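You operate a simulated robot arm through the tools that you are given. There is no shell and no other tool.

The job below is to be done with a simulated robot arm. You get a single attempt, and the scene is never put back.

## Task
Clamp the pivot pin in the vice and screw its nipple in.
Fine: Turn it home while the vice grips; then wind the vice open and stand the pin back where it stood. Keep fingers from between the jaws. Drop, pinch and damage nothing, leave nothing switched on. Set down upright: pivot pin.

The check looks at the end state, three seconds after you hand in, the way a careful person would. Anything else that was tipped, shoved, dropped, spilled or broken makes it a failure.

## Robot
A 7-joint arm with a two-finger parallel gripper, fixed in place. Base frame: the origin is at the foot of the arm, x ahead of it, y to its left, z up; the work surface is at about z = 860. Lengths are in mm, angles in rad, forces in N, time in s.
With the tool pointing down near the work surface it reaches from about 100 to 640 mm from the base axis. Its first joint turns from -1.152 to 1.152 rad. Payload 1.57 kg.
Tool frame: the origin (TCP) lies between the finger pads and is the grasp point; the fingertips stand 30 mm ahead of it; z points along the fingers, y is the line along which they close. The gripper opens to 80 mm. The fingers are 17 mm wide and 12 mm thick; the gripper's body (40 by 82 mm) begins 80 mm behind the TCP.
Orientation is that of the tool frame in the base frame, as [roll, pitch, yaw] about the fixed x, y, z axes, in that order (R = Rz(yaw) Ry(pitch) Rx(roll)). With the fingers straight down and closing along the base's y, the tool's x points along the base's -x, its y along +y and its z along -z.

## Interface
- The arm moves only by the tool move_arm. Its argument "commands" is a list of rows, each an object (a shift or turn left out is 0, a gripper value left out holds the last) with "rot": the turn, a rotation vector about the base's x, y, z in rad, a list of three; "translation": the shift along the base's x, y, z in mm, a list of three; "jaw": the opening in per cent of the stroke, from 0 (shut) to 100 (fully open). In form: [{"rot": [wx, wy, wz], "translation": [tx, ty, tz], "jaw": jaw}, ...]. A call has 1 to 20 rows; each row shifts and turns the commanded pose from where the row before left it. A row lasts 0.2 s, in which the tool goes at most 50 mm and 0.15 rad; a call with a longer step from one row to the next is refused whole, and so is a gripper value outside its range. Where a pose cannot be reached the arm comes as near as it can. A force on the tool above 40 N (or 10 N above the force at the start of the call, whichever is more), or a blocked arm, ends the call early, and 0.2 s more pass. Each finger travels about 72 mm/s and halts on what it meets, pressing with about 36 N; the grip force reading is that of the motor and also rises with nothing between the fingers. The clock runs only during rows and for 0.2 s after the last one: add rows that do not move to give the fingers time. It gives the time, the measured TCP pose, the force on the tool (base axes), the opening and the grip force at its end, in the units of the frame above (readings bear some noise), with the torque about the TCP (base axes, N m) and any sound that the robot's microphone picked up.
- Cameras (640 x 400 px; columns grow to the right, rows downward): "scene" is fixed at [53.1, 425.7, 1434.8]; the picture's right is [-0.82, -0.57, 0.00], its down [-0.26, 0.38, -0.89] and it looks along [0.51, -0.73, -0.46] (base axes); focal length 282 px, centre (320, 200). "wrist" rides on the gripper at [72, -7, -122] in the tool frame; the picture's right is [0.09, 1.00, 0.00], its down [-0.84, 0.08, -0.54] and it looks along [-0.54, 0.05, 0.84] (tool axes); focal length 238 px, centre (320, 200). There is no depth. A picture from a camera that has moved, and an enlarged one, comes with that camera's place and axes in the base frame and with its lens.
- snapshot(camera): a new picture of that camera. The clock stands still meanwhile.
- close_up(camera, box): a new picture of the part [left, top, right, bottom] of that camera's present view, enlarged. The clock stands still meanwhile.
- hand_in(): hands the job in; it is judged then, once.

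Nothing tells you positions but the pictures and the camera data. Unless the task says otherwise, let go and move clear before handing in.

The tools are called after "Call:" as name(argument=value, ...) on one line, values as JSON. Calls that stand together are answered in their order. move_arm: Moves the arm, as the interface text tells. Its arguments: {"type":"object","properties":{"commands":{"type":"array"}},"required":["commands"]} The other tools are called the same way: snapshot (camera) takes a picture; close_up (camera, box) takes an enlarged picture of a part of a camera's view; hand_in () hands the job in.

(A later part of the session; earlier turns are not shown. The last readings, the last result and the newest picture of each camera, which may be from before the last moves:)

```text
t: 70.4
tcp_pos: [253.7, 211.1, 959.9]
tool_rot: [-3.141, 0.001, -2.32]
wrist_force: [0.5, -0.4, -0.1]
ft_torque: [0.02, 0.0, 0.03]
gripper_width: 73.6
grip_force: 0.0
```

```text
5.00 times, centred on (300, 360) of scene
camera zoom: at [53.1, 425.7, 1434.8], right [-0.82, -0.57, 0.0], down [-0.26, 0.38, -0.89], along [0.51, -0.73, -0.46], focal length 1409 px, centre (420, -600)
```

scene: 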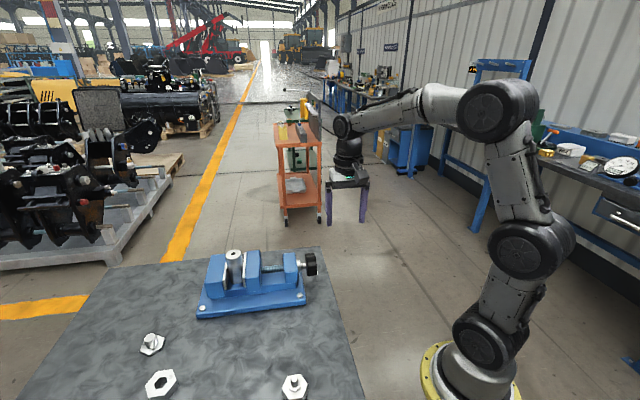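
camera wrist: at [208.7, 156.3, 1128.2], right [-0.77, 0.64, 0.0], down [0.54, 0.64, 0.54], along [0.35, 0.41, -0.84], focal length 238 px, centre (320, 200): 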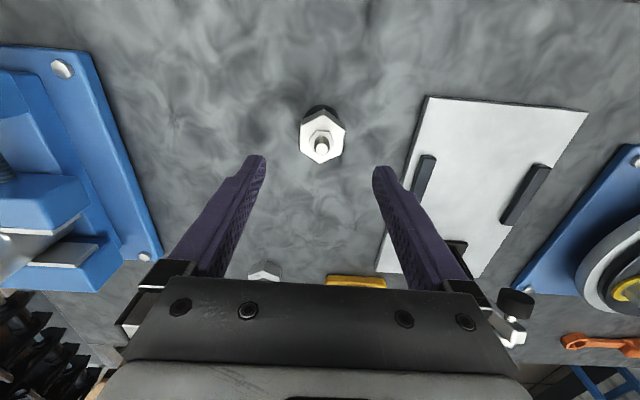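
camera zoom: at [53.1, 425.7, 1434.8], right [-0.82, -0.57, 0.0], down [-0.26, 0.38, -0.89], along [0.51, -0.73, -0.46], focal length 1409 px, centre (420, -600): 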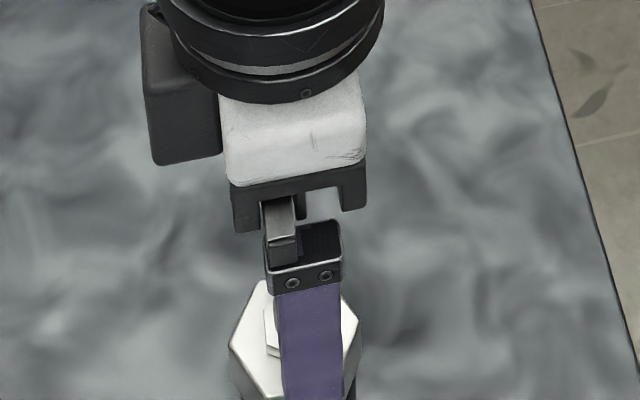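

The nipple is about 1.2 mm to one side of the finger midline. I'll correct that and lower so the tips reach the hex flats without touching the black stand.

Call:
move_arm(commands=[{"translation": [1.1, -0.8, -10]}, {"translation": [0, 0, -12]}, {"translation": [0, 0, -10]}, {"translation": [0, 0, -3]}, {}, {}])

Call:
close_up(camera="wrist", box=[240, 100, 400, 240])

Call:
close_up(camera="scene", box=[250, 340, 330, 400])

```text
t: 71.8
tcp_pos: [254.3, 210.7, 924.8]
tool_rot: [-3.14, -0.001, -2.32]
wrist_force: [-0.5, -0.8, 0.4]
ft_torque: [-0.02, -0.01, -0.01]
gripper_width: 73.5
grip_force: 0.0
```

```text
2.86 times, centred on (320, 170) of wrist
camera zoom: at [210.7, 155.3, 1047.2], right [-0.79, 0.61, 0.0], down [0.51, 0.67, 0.54], along [0.33, 0.43, -0.84], focal length 681 px, centre (320, 286)
```

zoom: 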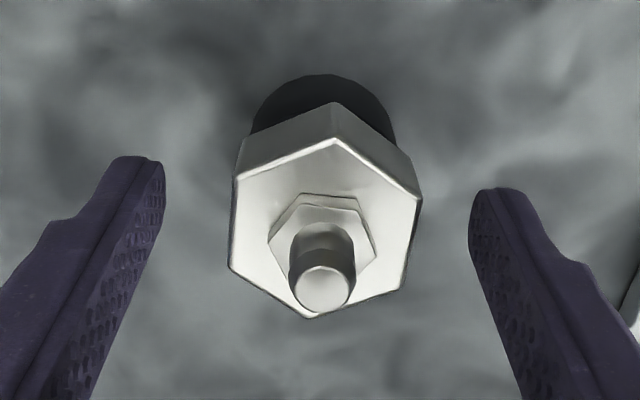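

```text
6.67 times, centred on (290, 370) of scene
camera zoom: at [53.1, 425.7, 1434.8], right [-0.82, -0.57, 0.0], down [-0.26, 0.38, -0.89], along [0.51, -0.73, -0.46], focal length 1878 px, centre (520, -933)
```

zoom: 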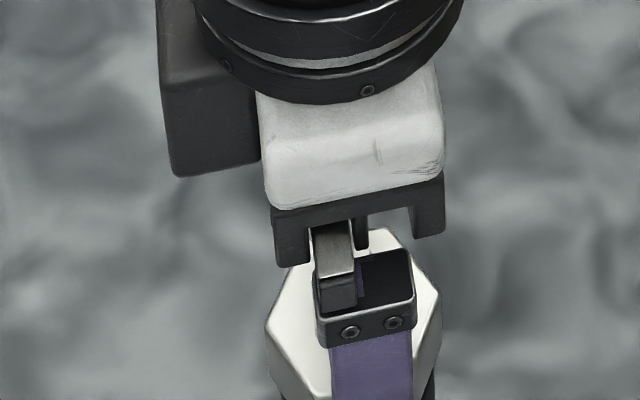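

Call:
move_arm(commands=[{"translation": [-0.8, -0.3, 0]}, {}, {"jaw": 60}, {"jaw": 35}, {"jaw": 35}, {"jaw": 35}])

Call:
close_up(camera="wrist", box=[240, 100, 400, 240])

```text
t: 73.2
tcp_pos: [253.8, 211.4, 924.7]
tool_rot: [-3.14, -0.001, -2.318]
wrist_force: [-0.5, -1.0, 1.6]
ft_torque: [-0.01, 0.03, -0.03]
gripper_width: 40.3
grip_force: 35.1
```

```text
2.86 times, centred on (320, 170) of wrist
camera zoom: at [209.7, 155.3, 1047.2], right [-0.79, 0.61, 0.0], down [0.51, 0.67, 0.54], along [0.33, 0.43, -0.84], focal length 681 px, centre (320, 286)
```

zoom: 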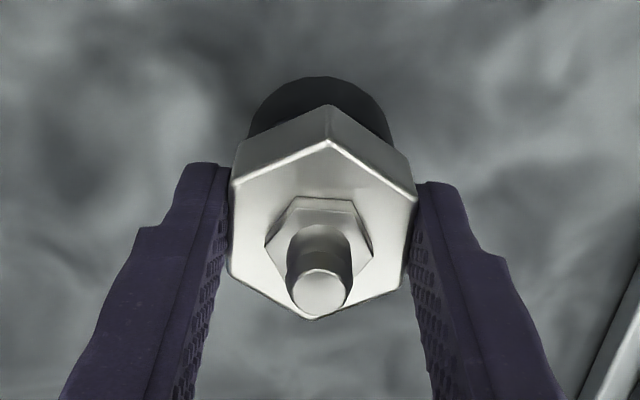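

Gripped squarely at 40.3 mm. I'll lift gently and check that it comes free of its stand.

Call:
move_arm(commands=[{"translation": [0, 0, 3]}, {"translation": [0, 0, 5]}, {"translation": [0, 0, 8]}, {"translation": [0, 0, 12]}, {"translation": [0, 0, 15]}, {"translation": [0, 0, 20]}, {}])

Call:
snapshot(camera="scene")

Call:
close_up(camera="scene", box=[240, 300, 340, 400])

Call:
close_up(camera="wrist", box=[240, 80, 400, 240])

```text
t: 74.8
tcp_pos: [254.6, 211.0, 989.1]
tool_rot: [-3.138, 0.001, -2.319]
wrist_force: [0.1, -0.6, -0.9]
ft_torque: [0.01, 0.0, 0.0]
gripper_width: 40.5
grip_force: 36.0
```

```text
taken
```

scene: 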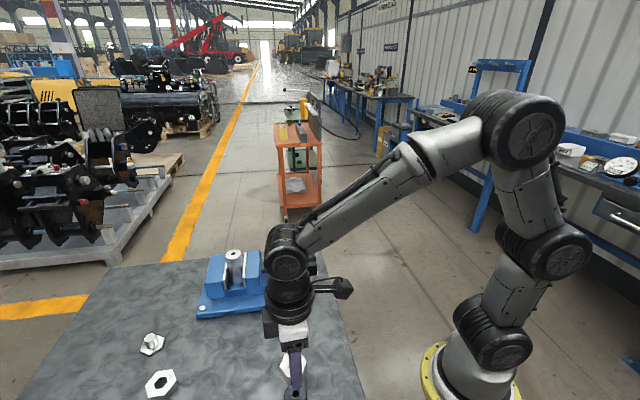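

```text
4.00 times, centred on (290, 350) of scene
camera zoom: at [53.1, 425.7, 1434.8], right [-0.82, -0.57, 0.0], down [-0.26, 0.38, -0.89], along [0.51, -0.73, -0.46], focal length 1127 px, centre (440, -400)
```

zoom: 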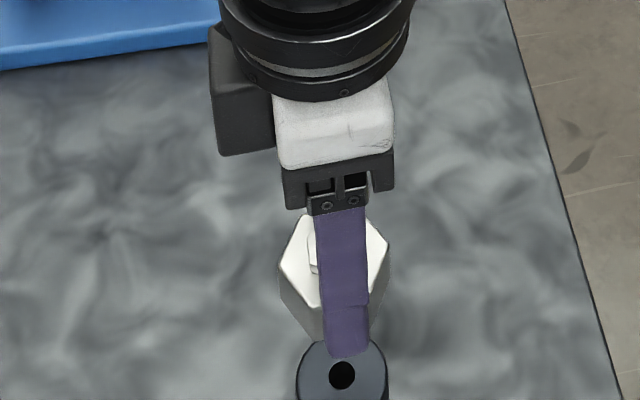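

```text
2.50 times, centred on (320, 160) of wrist
camera zoom: at [209.8, 154.9, 1111.7], right [-0.79, 0.61, 0.0], down [0.51, 0.67, 0.54], along [0.33, 0.43, -0.84], focal length 596 px, centre (320, 300)
```

zoom: 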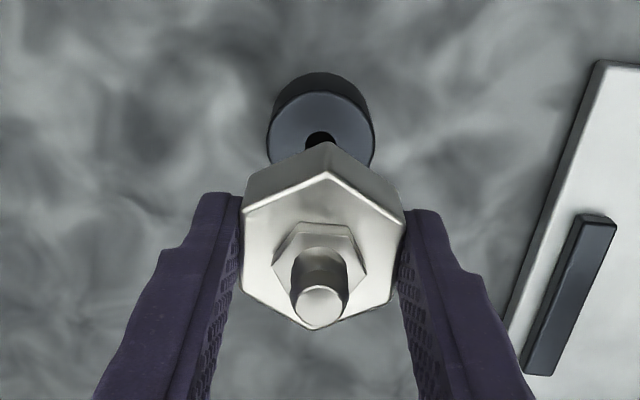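

The nipple is free, and the stand is a black sleeve with a hole. I'll raise it and carry it over to the pin.

Call:
move_arm(commands=[{"translation": [0, 0, 30]}, {"translation": [0, 0, 35]}, {"translation": [0, 0, 30]}, {"translation": [25, -10.4, 5]}, {"translation": [35, -14.6, 0]}, {"translation": [35, -14.6, 0]}, {"translation": [35, -14.6, 0]}, {"translation": [35, -14.6, 0]}, {"translation": [35, -14.6, 0]}, {"translation": [35, -14.6, 0]}, {"translation": [35, -14.6, 0]}, {"translation": [29.9, -12.6, 0]}, {}, {}])

Call:
snapshot(camera="wrist")

Call:
close_up(camera="scene", box=[195, 190, 295, 290])

```text
t: 77.8
tcp_pos: [554.3, 85.2, 1088.6]
tool_rot: [-3.139, 0.0, -2.317]
wrist_force: [0.1, 0.2, -1.2]
ft_torque: [-0.01, 0.01, -0.01]
gripper_width: 40.4
grip_force: 35.7
```

```text
taken
camera wrist: at [510.7, 28.5, 1211.1], right [-0.79, 0.61, 0.0], down [0.51, 0.67, 0.54], along [0.33, 0.43, -0.84], focal length 238 px, centre (320, 200)
```

wrist: 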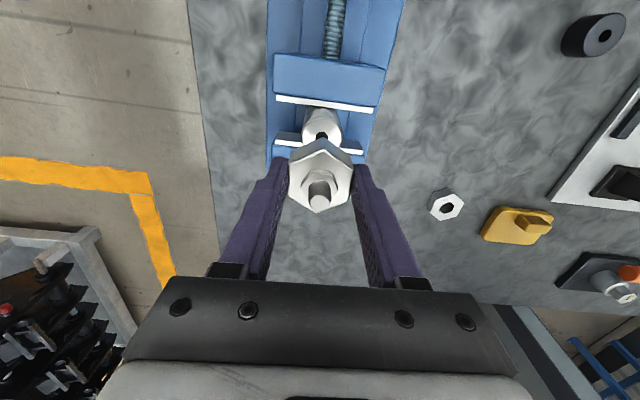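

```text
4.00 times, centred on (245, 240) of scene
camera zoom: at [53.2, 425.7, 1434.8], right [-0.82, -0.57, 0.0], down [-0.26, 0.38, -0.89], along [0.51, -0.73, -0.46], focal length 1127 px, centre (620, 40)
```

zoom: 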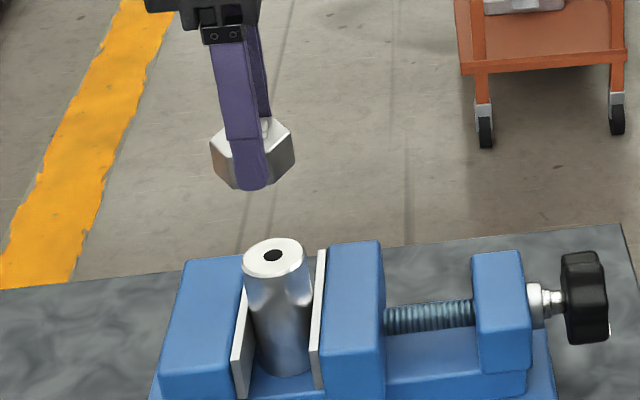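

The nipple is above the pin. Since it screws in clockwise, I'll first wind the wrist counter-clockwise as far as is comfortable, to have plenty of turn available.

Call:
move_arm(commands=[{"rot": [0, 0, 0.14]}, {"rot": [0, 0, 0.14]}, {"rot": [0, 0, 0.14]}, {"rot": [0, 0, 0.14]}, {"rot": [0, 0, 0.14]}, {"rot": [0, 0, 0.14]}, {"rot": [0, 0, 0.14]}, {}, {}])

Call:
snapshot(camera="wrist")

Call:
snapshot(camera="scene")

```text
t: 79.8
tcp_pos: [554.1, 85.6, 1089.6]
tool_rot: [-3.138, 0.0, -1.338]
wrist_force: [-0.5, -0.1, -1.1]
ft_torque: [-0.04, 0.01, -0.01]
gripper_width: 40.6
grip_force: 36.2
```

```text
taken
camera wrist: at [577.3, 18.3, 1210.9], right [-0.95, -0.32, 0.0], down [-0.27, 0.8, 0.54], along [-0.17, 0.51, -0.84], focal length 238 px, centre (320, 200)
```

wrist: 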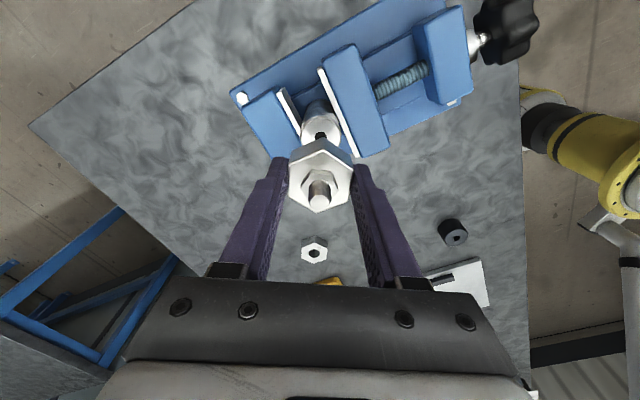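

```text
taken
```

scene: 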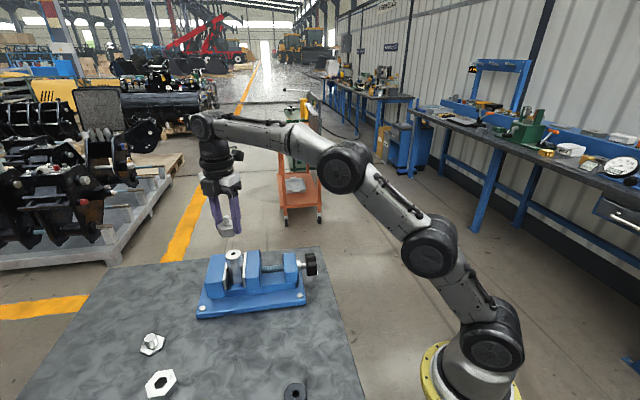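

Call:
move_arm(commands=[{"rot": [0, 0, 0.14]}, {"rot": [0, 0, 0.14]}, {"rot": [0, 0, 0.14]}, {"rot": [0, 0, 0.14]}, {"rot": [0, 0, 0.14]}, {}, {}])

Call:
snapshot(camera="wrist")

Call:
close_up(camera="scene", box=[195, 190, 295, 290])

```text
t: 81.4
tcp_pos: [554.0, 85.7, 1088.8]
tool_rot: [-3.139, 0.001, -0.638]
wrist_force: [-0.1, -0.7, 0.4]
ft_torque: [0.01, 0.0, 0.03]
gripper_width: 40.3
grip_force: 36.1
```

```text
taken
camera wrist: at [616.0, 49.1, 1210.7], right [-0.52, -0.85, 0.0], down [-0.72, 0.44, 0.54], along [-0.46, 0.28, -0.84], focal length 238 px, centre (320, 200)
```

wrist: 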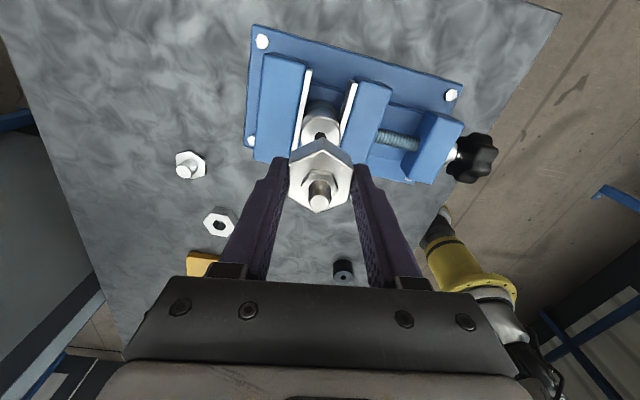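

```text
4.00 times, centred on (245, 240) of scene
camera zoom: at [53.1, 425.7, 1434.8], right [-0.82, -0.57, 0.0], down [-0.26, 0.38, -0.89], along [0.51, -0.73, -0.46], focal length 1127 px, centre (620, 40)
```

zoom: 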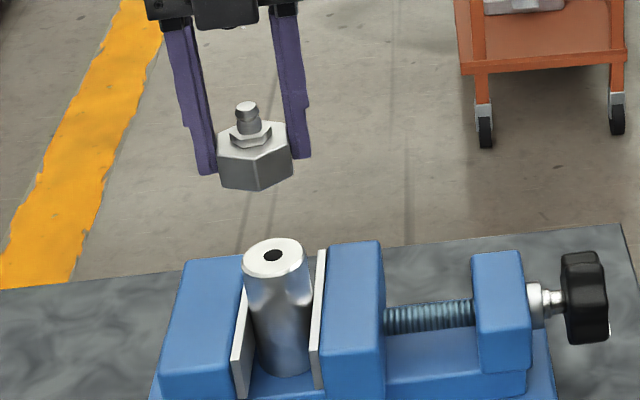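

Call:
close_up(camera="scene", box=[240, 210, 275, 262])

Call:
close_up(camera="wrist", box=[270, 80, 370, 220])

```text
7.69 times, centred on (258, 236) of scene
camera zoom: at [53.1, 425.7, 1434.8], right [-0.82, -0.57, 0.0], down [-0.26, 0.38, -0.89], along [0.51, -0.73, -0.46], focal length 2167 px, centre (801, -77)
```

zoom: 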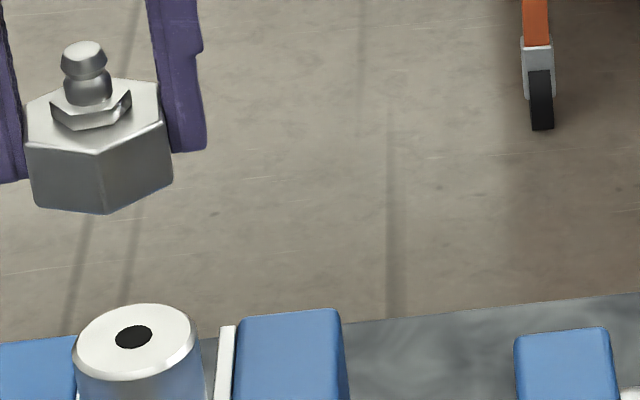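

```text
2.86 times, centred on (320, 150) of wrist
camera zoom: at [616.0, 49.1, 1210.7], right [-0.52, -0.85, 0.0], down [-0.72, 0.44, 0.54], along [-0.46, 0.28, -0.84], focal length 681 px, centre (320, 343)
```

zoom: 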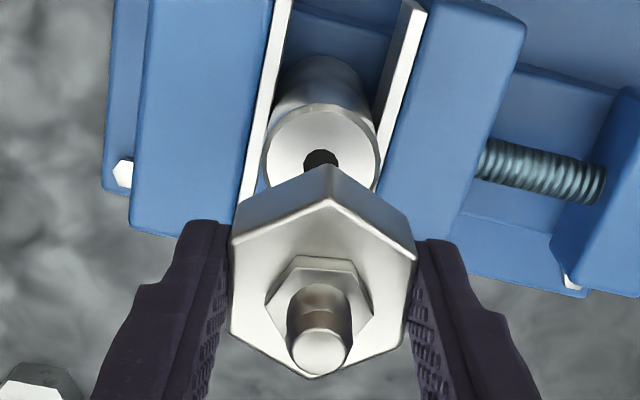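

The nipple has a short stud hidden under the hex. I'll lower it to just above the pin so I can compare the alignment directly in both cameras.

Call:
move_arm(commands=[{"translation": [0, 0, -15]}, {"translation": [0, 0, -15]}, {"translation": [0, 0, -12]}, {"translation": [0, 0, -8]}, {}, {}])

Call:
close_up(camera="scene", box=[225, 215, 273, 263])

Call:
close_up(camera="wrist", box=[270, 80, 370, 220])

```text
t: 82.8
tcp_pos: [552.7, 86.3, 1037.4]
tool_rot: [-3.141, 0.0, -0.64]
wrist_force: [0.1, 0.6, -1.1]
ft_torque: [-0.04, -0.02, 0.01]
gripper_width: 40.6
grip_force: 35.3
```

```text
8.33 times, centred on (249, 239) of scene
camera zoom: at [53.1, 425.7, 1434.8], right [-0.82, -0.57, 0.0], down [-0.26, 0.38, -0.89], along [0.51, -0.73, -0.46], focal length 2348 px, centre (912, -125)
```

zoom: 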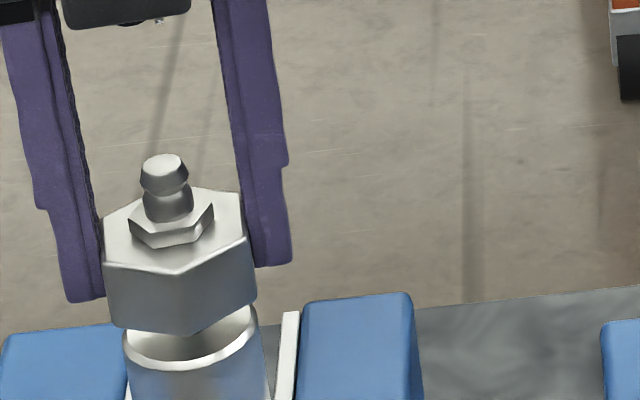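

```text
2.86 times, centred on (320, 150) of wrist
camera zoom: at [615.3, 48.8, 1159.9], right [-0.52, -0.85, 0.0], down [-0.72, 0.44, 0.54], along [-0.46, 0.28, -0.84], focal length 681 px, centre (320, 343)
```

zoom: 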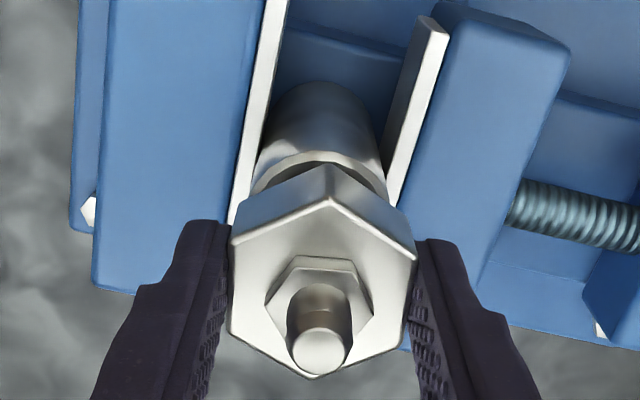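

The nipple and pin line up within about half a millimetre in both views. I'll lower in small steps until the stud meets the hole.

Call:
move_arm(commands=[{"translation": [0, 0, -1.5]}, {"translation": [0, 0, -1.5]}, {"translation": [0, 0, -1]}, {}])

Call:
move_arm(commands=[{"translation": [0, 0, -1]}, {"translation": [0, 0, -1]}, {}])

```text
t: 83.8
tcp_pos: [553.7, 85.1, 1033.9]
tool_rot: [-3.139, 0.0, -0.639]
wrist_force: [0.3, 0.1, 0.4]
ft_torque: [0.0, 0.0, 0.0]
gripper_width: 40.8
grip_force: 36.0
```

```text
t: 84.6
tcp_pos: [553.8, 84.8, 1033.2]
tool_rot: [-3.14, 0.001, -0.64]
wrist_force: [-0.2, 0.7, -0.4]
ft_torque: [0.0, -0.01, -0.03]
gripper_width: 40.3
grip_force: 36.3
```

Call:
move_arm(commands=[{"translation": [0, 0, -1]}, {"translation": [0, 0, -1]}, {}])

Call:
close_up(camera="scene", box=[225, 215, 273, 263])

```text
t: 85.4
tcp_pos: [554.7, 84.7, 1030.5]
tool_rot: [-3.14, -0.001, -0.639]
wrist_force: [0.2, -0.6, -1.0]
ft_torque: [-0.02, -0.02, 0.0]
gripper_width: 40.6
grip_force: 35.6
```

```text
8.33 times, centred on (249, 239) of scene
camera zoom: at [53.1, 425.7, 1434.8], right [-0.82, -0.57, 0.0], down [-0.26, 0.38, -0.89], along [0.51, -0.73, -0.46], focal length 2348 px, centre (912, -125)
```

zoom: 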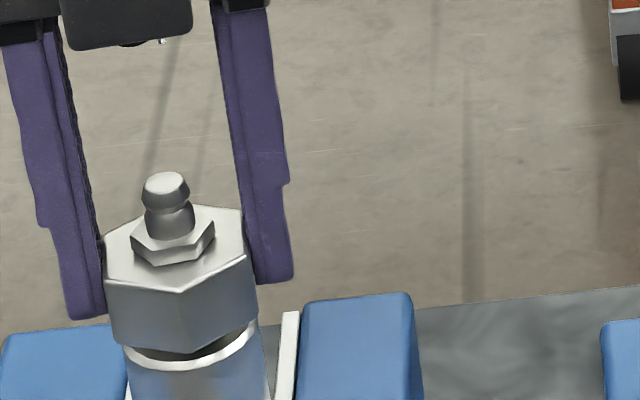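

Call:
move_arm(commands=[{"translation": [0, 0, -1]}, {"translation": [0, 0, -1]}, {}])

Call:
close_up(camera="wrist", box=[270, 80, 370, 220])

```text
t: 86.2
tcp_pos: [554.5, 84.5, 1028.7]
tool_rot: [-3.14, -0.002, -0.639]
wrist_force: [3.8, -4.1, -2.2]
ft_torque: [-0.23, -0.27, -0.01]
gripper_width: 40.6
grip_force: 35.9
```

```text
2.86 times, centred on (320, 150) of wrist
camera zoom: at [616.0, 48.5, 1151.2], right [-0.52, -0.85, 0.0], down [-0.72, 0.44, 0.54], along [-0.46, 0.28, -0.84], focal length 681 px, centre (320, 343)
```

zoom: 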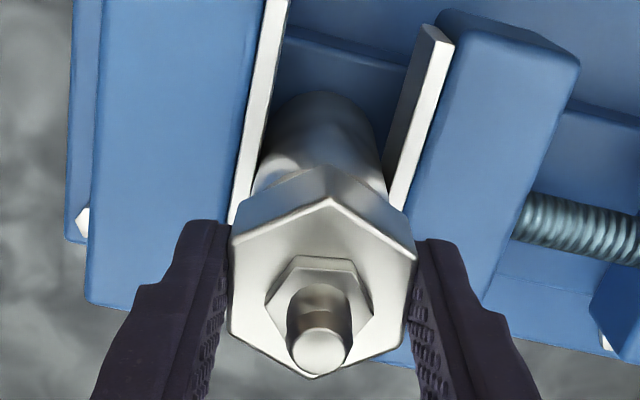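

Light sideways contact shows the stud is entering the hole. I'll ease across slightly to relieve it and continue down a little.

Call:
move_arm(commands=[{"translation": [0.4, -0.4, 0]}, {"translation": [0, 0, -0.7]}, {}])

Call:
close_up(camera="scene", box=[225, 215, 273, 263])

```text
t: 87.0
tcp_pos: [554.2, 85.0, 1028.1]
tool_rot: [-3.141, -0.002, -0.638]
wrist_force: [5.8, -5.9, -0.8]
ft_torque: [-0.32, -0.41, 0.01]
gripper_width: 40.7
grip_force: 36.1
```

```text
8.33 times, centred on (249, 239) of scene
camera zoom: at [53.3, 425.5, 1434.8], right [-0.82, -0.57, 0.0], down [-0.26, 0.38, -0.89], along [0.51, -0.73, -0.46], focal length 2348 px, centre (912, -125)
```

zoom: 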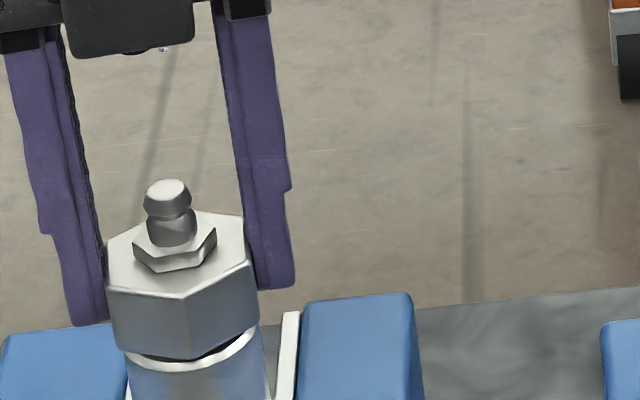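

Call:
move_arm(commands=[{"translation": [0.5, -0.5, 0]}, {}, {}])

```text
t: 87.8
tcp_pos: [553.8, 84.8, 1028.1]
tool_rot: [-3.141, 0.0, -0.639]
wrist_force: [2.1, -3.9, 1.6]
ft_torque: [-0.36, -0.3, 0.02]
gripper_width: 40.8
grip_force: 36.0
```

Call:
move_arm(commands=[{"translation": [0.2, -0.4, 0]}, {"translation": [0, 0, -1]}, {}, {}])

```text
t: 88.8
tcp_pos: [555.3, 86.3, 1027.7]
tool_rot: [-3.14, 0.002, -0.638]
wrist_force: [-6.7, -1.1, 6.0]
ft_torque: [-0.04, 0.31, -0.03]
gripper_width: 40.5
grip_force: 35.9
```

Now it's seated against the thread start with a light axial load. I'll correct the small sideways push and begin turning clockwise.

Call:
move_arm(commands=[{"translation": [-0.4, 0, 0]}, {"rot": [0, 0, -0.1]}, {"rot": [0, 0, -0.14]}, {"rot": [0, 0, -0.14]}, {"rot": [0, 0, -0.14]}, {}])

Call:
close_up(camera="scene", box=[225, 215, 273, 263])

Call:
close_up(camera="wrist", box=[250, 80, 390, 220])

```text
t: 90.2
tcp_pos: [553.5, 84.8, 1026.9]
tool_rot: [-3.138, 0.0, -1.159]
wrist_force: [-3.1, -1.1, 8.1]
ft_torque: [0.23, 0.23, -0.02]
gripper_width: 40.7
grip_force: 35.6
```

```text
8.33 times, centred on (249, 239) of scene
camera zoom: at [52.9, 425.7, 1434.8], right [-0.82, -0.57, 0.0], down [-0.26, 0.38, -0.89], along [0.51, -0.73, -0.46], focal length 2348 px, centre (912, -125)
```

zoom: 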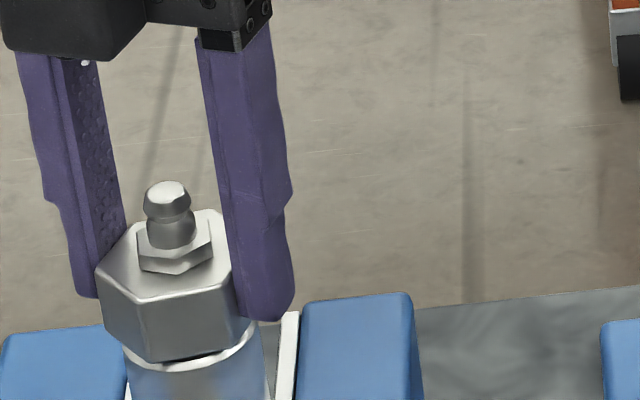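

```text
2.86 times, centred on (320, 150) of wrist
camera zoom: at [588.6, 22.2, 1149.7], right [-0.88, -0.48, 0.0], down [-0.41, 0.74, 0.54], along [-0.26, 0.48, -0.84], focal length 681 px, centre (320, 343)
```

zoom: 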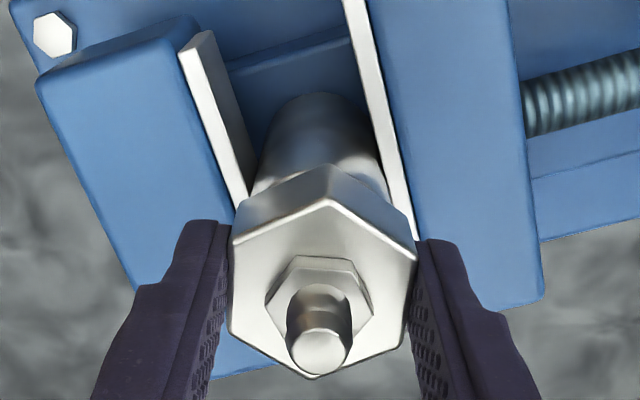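

Call:
move_arm(commands=[{"rot": [0, 0, -0.14]}, {"rot": [0, 0, -0.14]}, {"rot": [0, 0, -0.14]}, {"rot": [0, 0, -0.14]}, {"rot": [0, 0, -0.14]}, {"rot": [0, 0, -0.14]}, {"rot": [0, 0, -0.14]}, {"rot": [0, 0, -0.14]}, {}])

Call:
close_up(camera="scene", box=[225, 215, 273, 263])

Call:
close_up(camera="wrist", box=[250, 80, 390, 220])

```text
t: 92.2
tcp_pos: [552.7, 83.0, 1026.5]
tool_rot: [3.137, -0.003, -2.281]
wrist_force: [-18.0, 2.0, 7.0]
ft_torque: [0.47, 0.32, 0.01]
gripper_width: 40.7
grip_force: 36.0
```

```text
8.33 times, centred on (249, 239) of scene
camera zoom: at [52.4, 425.7, 1434.8], right [-0.82, -0.57, 0.0], down [-0.26, 0.38, -0.89], along [0.51, -0.73, -0.46], focal length 2348 px, centre (912, -125)
```

zoom: 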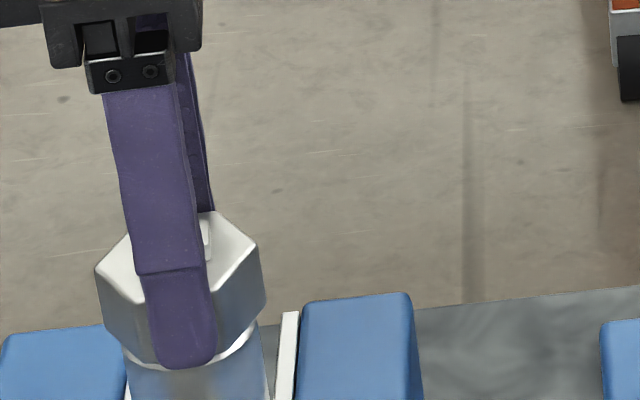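

```text
2.86 times, centred on (320, 150) of wrist
camera zoom: at [511.7, 26.8, 1149.0], right [-0.82, 0.58, 0.0], down [0.49, 0.69, 0.54], along [0.31, 0.44, -0.84], focal length 681 px, centre (320, 343)
```

zoom: 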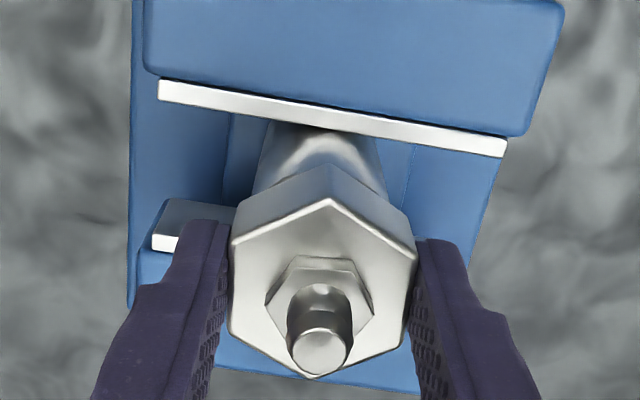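

It's descending as it turns, with a sideways load building from the wrist circling slightly off axis. I'll relieve that and continue.

Call:
move_arm(commands=[{"translation": [-0.8, 0.1, 0]}, {}])

Call:
move_arm(commands=[{"rot": [0, 0, -0.14]}, {"rot": [0, 0, -0.14], "translation": [0, 0, -0.1]}, {"rot": [0, 0, -0.14], "translation": [0, 0, -0.1]}, {"rot": [0, 0, -0.14], "translation": [0, 0, -0.1]}, {"rot": [0, 0, -0.14], "translation": [0, 0, -0.1]}, {"rot": [0, 0, -0.14], "translation": [0, 0, -0.1]}, {}])

```text
t: 92.8
tcp_pos: [553.9, 85.0, 1027.1]
tool_rot: [3.141, -0.002, -2.279]
wrist_force: [-15.1, 3.8, 5.4]
ft_torque: [0.33, 0.51, 0.0]
gripper_width: 40.5
grip_force: 36.2
```

```text
t: 94.4
tcp_pos: [553.5, 85.3, 1025.8]
tool_rot: [3.141, -0.003, -3.12]
wrist_force: [-16.0, 9.8, 2.4]
ft_torque: [0.46, 1.12, 0.01]
gripper_width: 40.6
grip_force: 36.1
```

Call:
move_arm(commands=[{"translation": [-1.0, 0.7, 0]}, {}])

Call:
snapshot(camera="scene")

Call:
close_up(camera="scene", box=[225, 215, 273, 263])

Call:
close_up(camera="wrist", box=[250, 80, 390, 220])

```text
t: 95.0
tcp_pos: [552.2, 85.7, 1027.4]
tool_rot: [-3.141, -0.001, -3.118]
wrist_force: [-11.1, 8.2, 0.8]
ft_torque: [0.55, 0.99, -0.01]
gripper_width: 40.6
grip_force: 36.1
```

```text
taken
```

scene: 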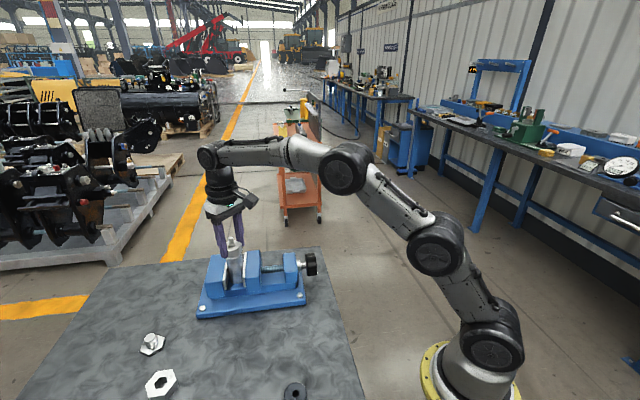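

```text
8.33 times, centred on (249, 239) of scene
camera zoom: at [52.8, 425.9, 1434.7], right [-0.82, -0.57, 0.0], down [-0.26, 0.38, -0.89], along [0.51, -0.73, -0.46], focal length 2348 px, centre (912, -125)
```

zoom: 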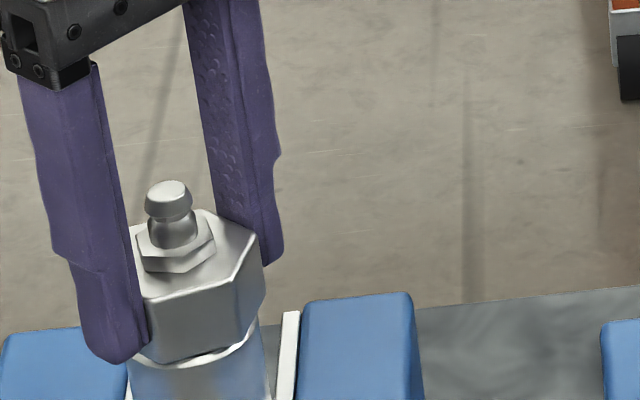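

```text
2.86 times, centred on (320, 150) of wrist
camera zoom: at [481.3, 78.2, 1148.9], right [-0.11, 0.99, 0.0], down [0.84, 0.1, 0.54], along [0.54, 0.06, -0.84], focal length 681 px, centre (320, 343)
```

zoom: 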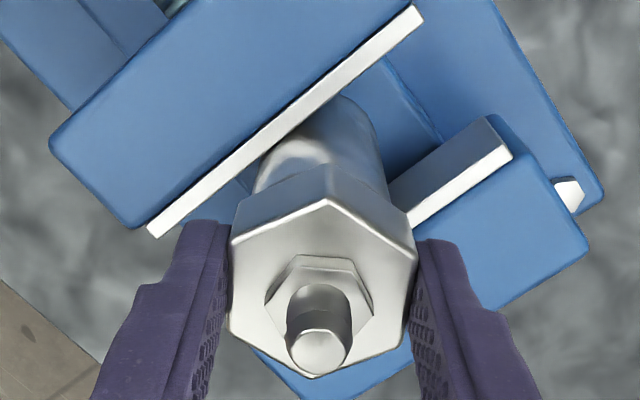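

Call:
move_arm(commands=[{"translation": [-0.9, 0.7, -0.2]}, {}, {}])

```text
t: 95.8
tcp_pos: [552.0, 83.9, 1027.5]
tool_rot: [-3.14, 0.001, -3.118]
wrist_force: [-5.2, 3.0, -0.2]
ft_torque: [0.22, 0.42, -0.01]
gripper_width: 40.8
grip_force: 36.5
```

Call:
move_arm(commands=[{"translation": [-0.4, 0.2, -0.2]}, {"rot": [0, 0, -0.14], "translation": [0, 0, -0.1]}, {"rot": [0, 0, -0.14], "translation": [0, 0, -0.1]}, {"rot": [0, 0, -0.14], "translation": [0, 0, -0.1]}, {"rot": [0, 0, -0.14], "translation": [0, 0, -0.1]}, {"rot": [0, 0, -0.14], "translation": [0, 0, -0.1]}, {}])

Call:
close_up(camera="wrist", box=[250, 80, 390, 220])

```text
t: 97.4
tcp_pos: [551.0, 85.7, 1025.9]
tool_rot: [3.14, 0.001, 2.464]
wrist_force: [8.6, 4.5, 0.1]
ft_torque: [0.19, -0.28, 0.02]
gripper_width: 40.4
grip_force: 36.3
```

```text
2.86 times, centred on (320, 150) of wrist
camera zoom: at [492.2, 126.9, 1148.1], right [0.55, 0.83, 0.0], down [0.7, -0.47, 0.54], along [0.45, -0.3, -0.84], focal length 681 px, centre (320, 343)
```

zoom: 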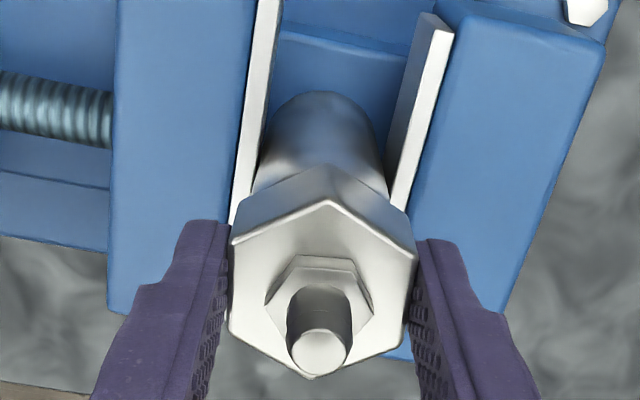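

I'll check whether the thread is carrying it by pressing down slightly without turning.

Call:
move_arm(commands=[{"translation": [-0.3, -0.2, -0.5]}, {"translation": [0, 0, -0.5]}, {}])

Call:
close_up(camera="scene", box=[225, 215, 273, 263])

```text
t: 98.2
tcp_pos: [552.5, 85.7, 1026.0]
tool_rot: [3.141, 0.002, 2.464]
wrist_force: [6.9, 3.3, 5.0]
ft_torque: [0.12, -0.52, 0.01]
gripper_width: 40.8
grip_force: 36.1
```

```text
8.33 times, centred on (249, 239) of scene
camera zoom: at [53.2, 425.8, 1434.8], right [-0.82, -0.57, 0.0], down [-0.26, 0.38, -0.89], along [0.51, -0.73, -0.46], focal length 2348 px, centre (912, -125)
```

zoom: 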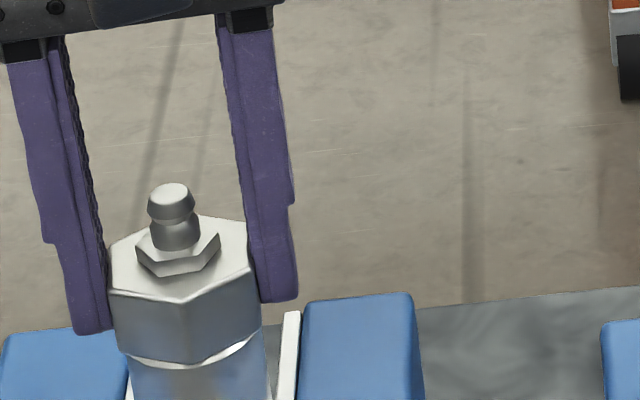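

The thread resists axial push, so it's engaged. I'll keep turning clockwise, trimming the sideways load as I go.

Call:
move_arm(commands=[{"translation": [0.7, 0.4, 0]}, {"rot": [0, 0, -0.14]}, {"rot": [0, 0, -0.14]}, {"rot": [0, 0, -0.14], "translation": [0, 0, -0.1]}, {"rot": [0, 0, -0.14], "translation": [0, 0, -0.1]}, {"rot": [0, 0, -0.14], "translation": [0, 0, -0.1]}, {}])

```text
t: 99.8
tcp_pos: [552.7, 87.3, 1025.1]
tool_rot: [3.14, 0.0, 1.763]
wrist_force: [10.6, 4.6, 12.7]
ft_torque: [-0.07, -0.44, 0.0]
gripper_width: 40.5
grip_force: 36.1
```

Call:
close_up(camera="wrist", box=[250, 80, 390, 220])

Call:
close_up(camera="scene", box=[225, 225, 261, 261])

```text
2.86 times, centred on (320, 150) of wrist
camera zoom: at [532.6, 156.7, 1147.3], right [0.96, 0.28, 0.0], down [0.23, -0.81, 0.54], along [0.15, -0.52, -0.84], focal length 681 px, centre (320, 343)
```

zoom: 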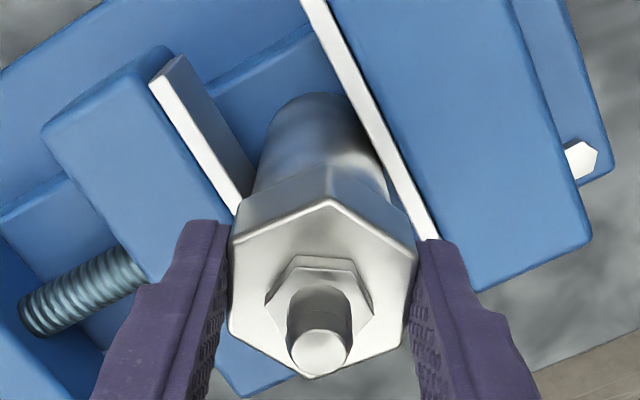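

```text
11.11 times, centred on (243, 243) of scene
camera zoom: at [53.2, 425.8, 1434.8], right [-0.82, -0.57, 0.0], down [-0.26, 0.38, -0.89], along [0.51, -0.73, -0.46], focal length 3130 px, centre (1176, -278)
```

zoom: 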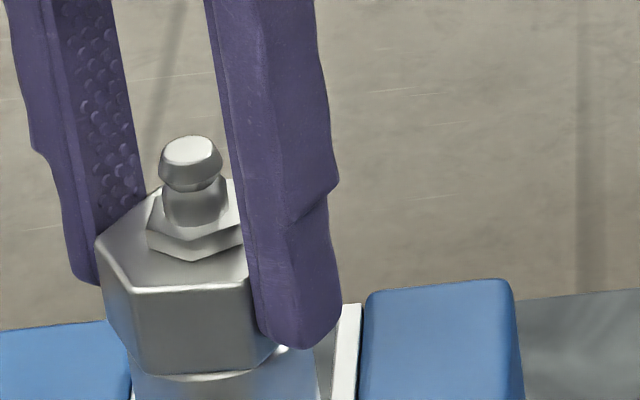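

Call:
move_arm(commands=[{"translation": [0.8, 0.3, 0.3]}, {"rot": [0, 0, -0.14]}, {"rot": [0, 0, -0.14]}, {"rot": [0, 0, -0.14]}, {"rot": [0, 0, -0.14]}, {"rot": [0, 0, -0.14]}, {}])

Call:
close_up(camera="wrist", box=[250, 80, 390, 220])

Call:
close_up(camera="scene", box=[225, 225, 261, 261])

```text
t: 101.4
tcp_pos: [553.7, 86.8, 1024.6]
tool_rot: [-3.141, 0.001, 1.063]
wrist_force: [13.0, -1.7, 10.5]
ft_torque: [-0.04, -0.48, -0.03]
gripper_width: 40.6
grip_force: 37.1
```

```text
2.86 times, centred on (320, 150) of wrist
camera zoom: at [582.7, 153.5, 1146.8], right [0.91, -0.4, 0.0], down [-0.34, -0.77, 0.54], along [-0.22, -0.5, -0.84], focal length 681 px, centre (320, 343)
```

zoom: 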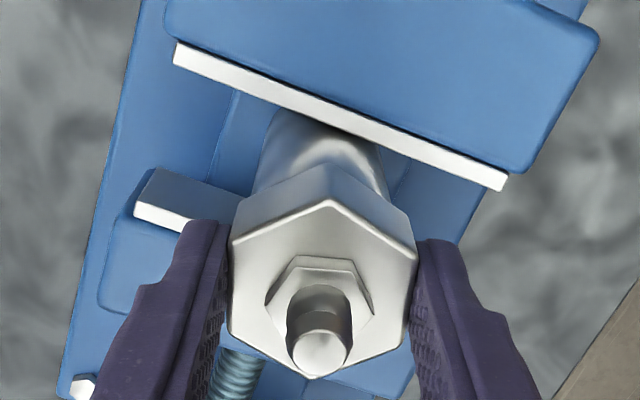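

```text
11.11 times, centred on (243, 243) of scene
camera zoom: at [53.4, 425.6, 1434.8], right [-0.82, -0.57, 0.0], down [-0.26, 0.38, -0.89], along [0.51, -0.73, -0.46], focal length 3130 px, centre (1176, -278)
```

zoom: 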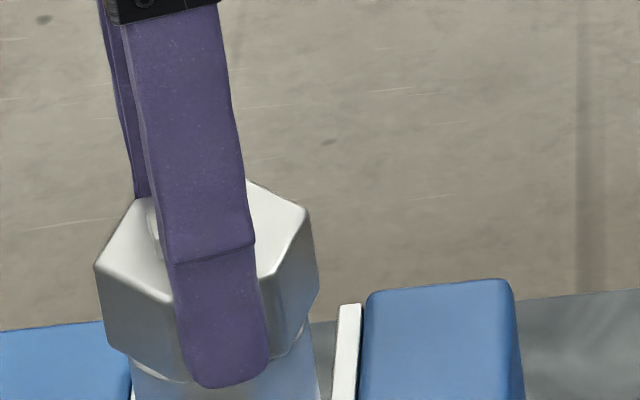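

Call:
move_arm(commands=[{"translation": [0.9, -0.1, 0]}, {"rot": [0, 0, -0.14]}, {"rot": [0, 0, -0.14]}, {"rot": [0, 0, -0.14]}, {"rot": [0, 0, -0.14]}, {"rot": [0, 0, -0.14]}, {"rot": [0, 0, -0.14]}, {}])

Call:
close_up(camera="wrist", box=[250, 80, 390, 220])

Call:
close_up(camera="scene", box=[225, 225, 261, 261])

```text
t: 103.2
tcp_pos: [554.0, 71.8, 1023.1]
tool_rot: [-3.133, 0.004, 0.255]
wrist_force: [2.1, 5.3, -0.6]
ft_torque: [0.57, -0.39, 0.07]
gripper_width: 41.4
grip_force: 36.0
out of reach, approached as far as the arm can: row 7
```

```text
2.86 times, centred on (320, 150) of wrist
camera zoom: at [623.6, 96.7, 1145.6], right [0.34, -0.94, -0.01], down [-0.79, -0.29, 0.54], along [-0.51, -0.18, -0.84], focal length 681 px, centre (320, 343)
```

zoom: 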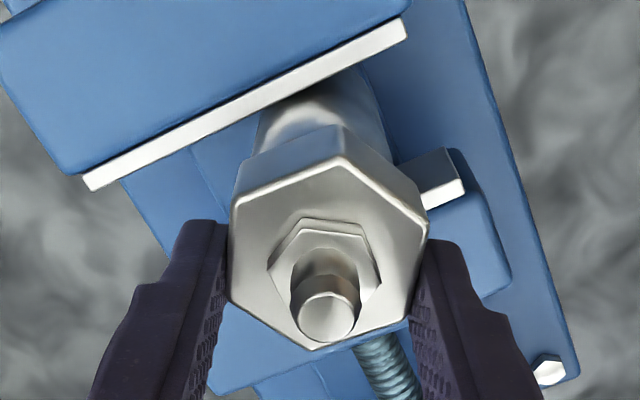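

```text
11.11 times, centred on (243, 243) of scene
camera zoom: at [53.1, 425.9, 1434.7], right [-0.82, -0.57, 0.0], down [-0.26, 0.38, -0.89], along [0.51, -0.73, -0.46], focal length 3130 px, centre (1176, -278)
```

zoom: 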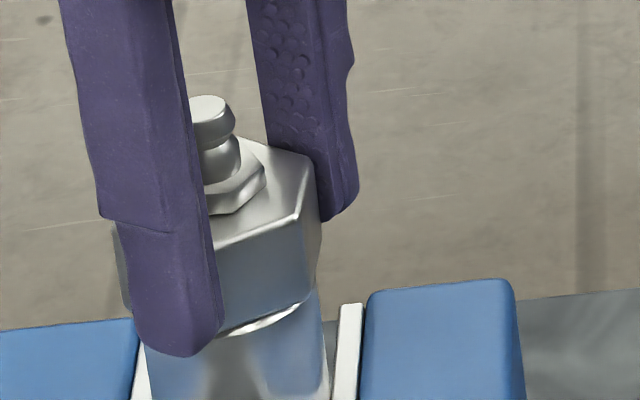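

The last step was beyond the arm's reach and the tool got pulled about 14 mm sideways, dragging the work with it. I'm stopping to see exactly what state things are in.

Call:
snapshot(camera="scene")

Call:
close_up(camera="scene", box=[205, 225, 285, 305])

Call:
snapshot(camera="wrist")

```text
taken
```

scene: 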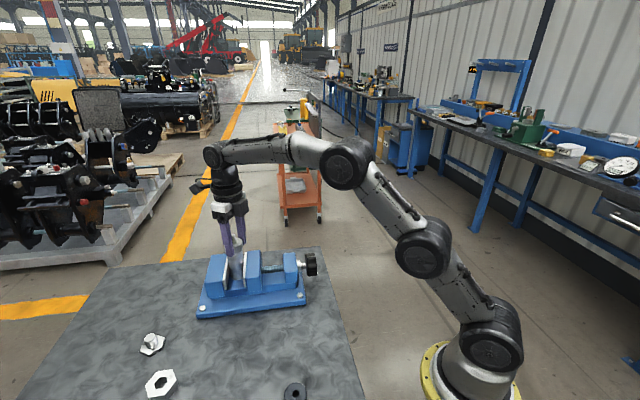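

```text
5.00 times, centred on (245, 265) of scene
camera zoom: at [53.1, 425.9, 1434.7], right [-0.82, -0.57, 0.0], down [-0.26, 0.38, -0.89], along [0.51, -0.73, -0.46], focal length 1409 px, centre (695, -125)
```

zoom: 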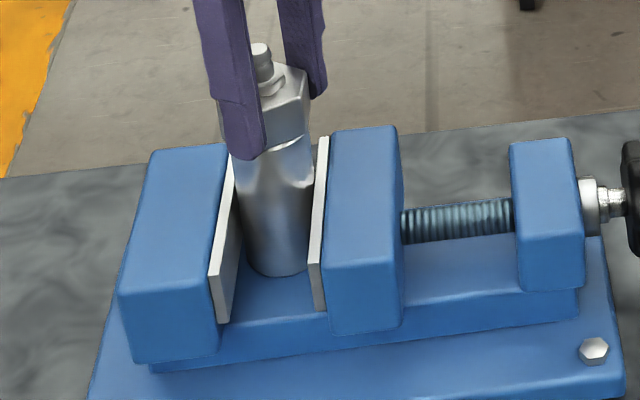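

```text
taken
camera wrist: at [623.6, 96.7, 1145.6], right [0.34, -0.94, -0.01], down [-0.79, -0.29, 0.54], along [-0.51, -0.18, -0.84], focal length 238 px, centre (320, 200)
```

wrist: 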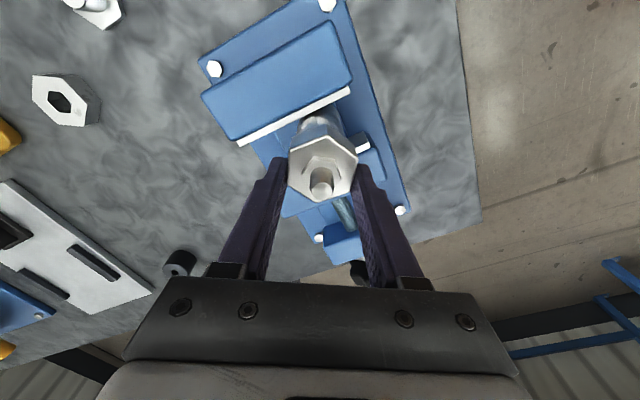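

The pin appears to have slid along between the jaws, still upright and clamped, with the nipple in it. I'll open the fingers to let everything relax, then inspect.

Call:
move_arm(commands=[{"jaw": 60}, {"jaw": 80}, {"jaw": 80}, {}])

Call:
close_up(camera="scene", box=[205, 225, 285, 305])

Call:
close_up(camera="wrist", box=[240, 60, 400, 220])

```text
t: 104.2
tcp_pos: [556.8, 71.3, 1023.1]
tool_rot: [-3.133, -0.003, 0.258]
wrist_force: [0.0, -0.2, 0.4]
ft_torque: [-0.01, 0.01, -0.01]
gripper_width: 64.0
grip_force: 0.2
```

```text
5.00 times, centred on (245, 265) of scene
camera zoom: at [53.1, 425.7, 1434.8], right [-0.82, -0.57, 0.0], down [-0.26, 0.38, -0.89], along [0.51, -0.73, -0.46], focal length 1409 px, centre (695, -125)
```

zoom: 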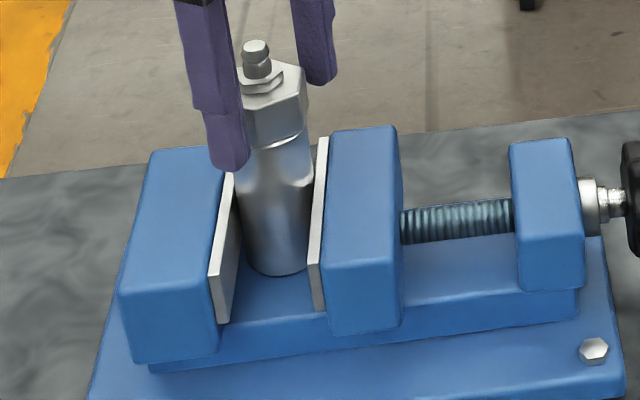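

```text
2.50 times, centred on (320, 140) of wrist
camera zoom: at [624.1, 96.6, 1146.9], right [0.34, -0.94, -0.01], down [-0.79, -0.29, 0.54], along [-0.51, -0.18, -0.84], focal length 596 px, centre (320, 350)
```

zoom: 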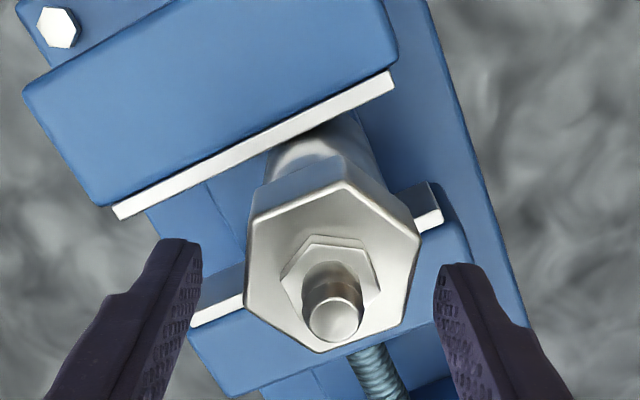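

Call:
close_up(camera="scene", box=[230, 228, 280, 284])

Call:
close_up(camera="wrist", box=[290, 90, 360, 160])

```text
7.14 times, centred on (255, 256) of scene
camera zoom: at [53.1, 425.7, 1434.8], right [-0.82, -0.57, 0.0], down [-0.26, 0.38, -0.89], along [0.51, -0.73, -0.46], focal length 2012 px, centre (784, -200)
```

zoom: 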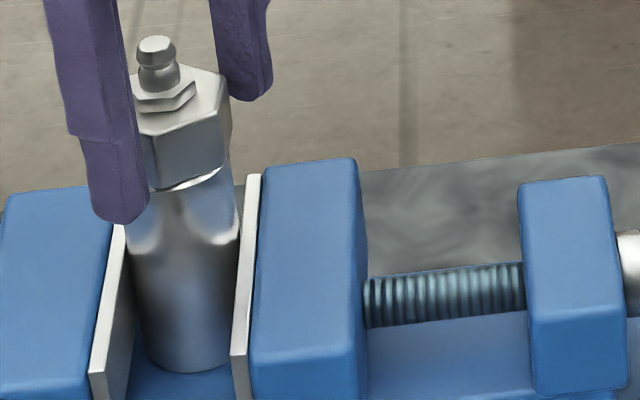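

```text
5.71 times, centred on (325, 125) of wrist
camera zoom: at [624.1, 96.6, 1146.9], right [0.34, -0.94, -0.01], down [-0.79, -0.29, 0.54], along [-0.51, -0.18, -0.84], focal length 1362 px, centre (291, 629)
```

zoom: 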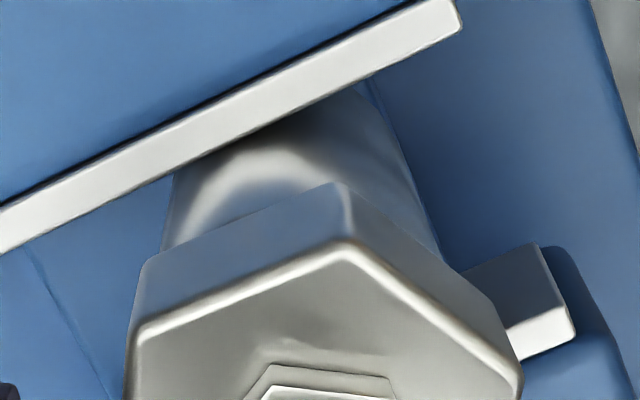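

Call:
close_up(camera="scene", box=[238, 228, 266, 252])

Call:
close_up(camera="scene", box=[236, 244, 268, 284])

```text
16.00 times, centred on (252, 240) of scene
camera zoom: at [53.1, 425.7, 1434.8], right [-0.82, -0.57, 0.0], down [-0.26, 0.38, -0.89], along [0.51, -0.73, -0.46], focal length 4508 px, centre (1408, -440)
```

zoom: 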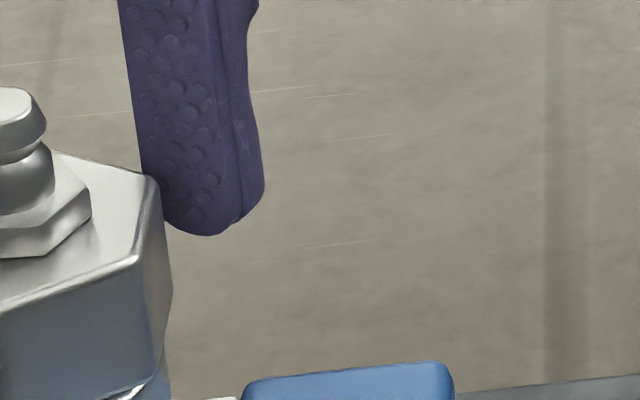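

```text
10.00 times, centred on (252, 264) of scene
camera zoom: at [53.1, 425.7, 1434.8], right [-0.82, -0.57, 0.0], down [-0.26, 0.38, -0.89], along [0.51, -0.73, -0.46], focal length 2817 px, centre (1000, -440)
```

zoom: 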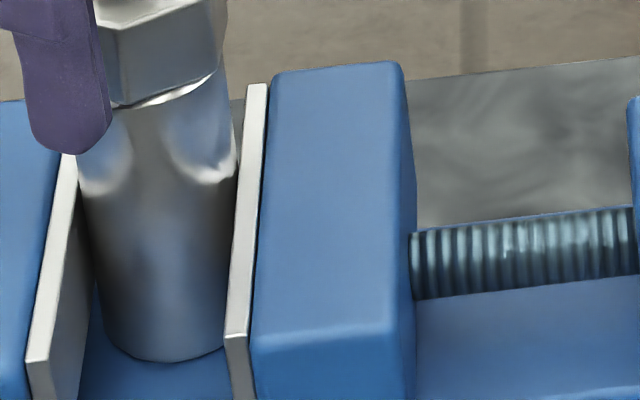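

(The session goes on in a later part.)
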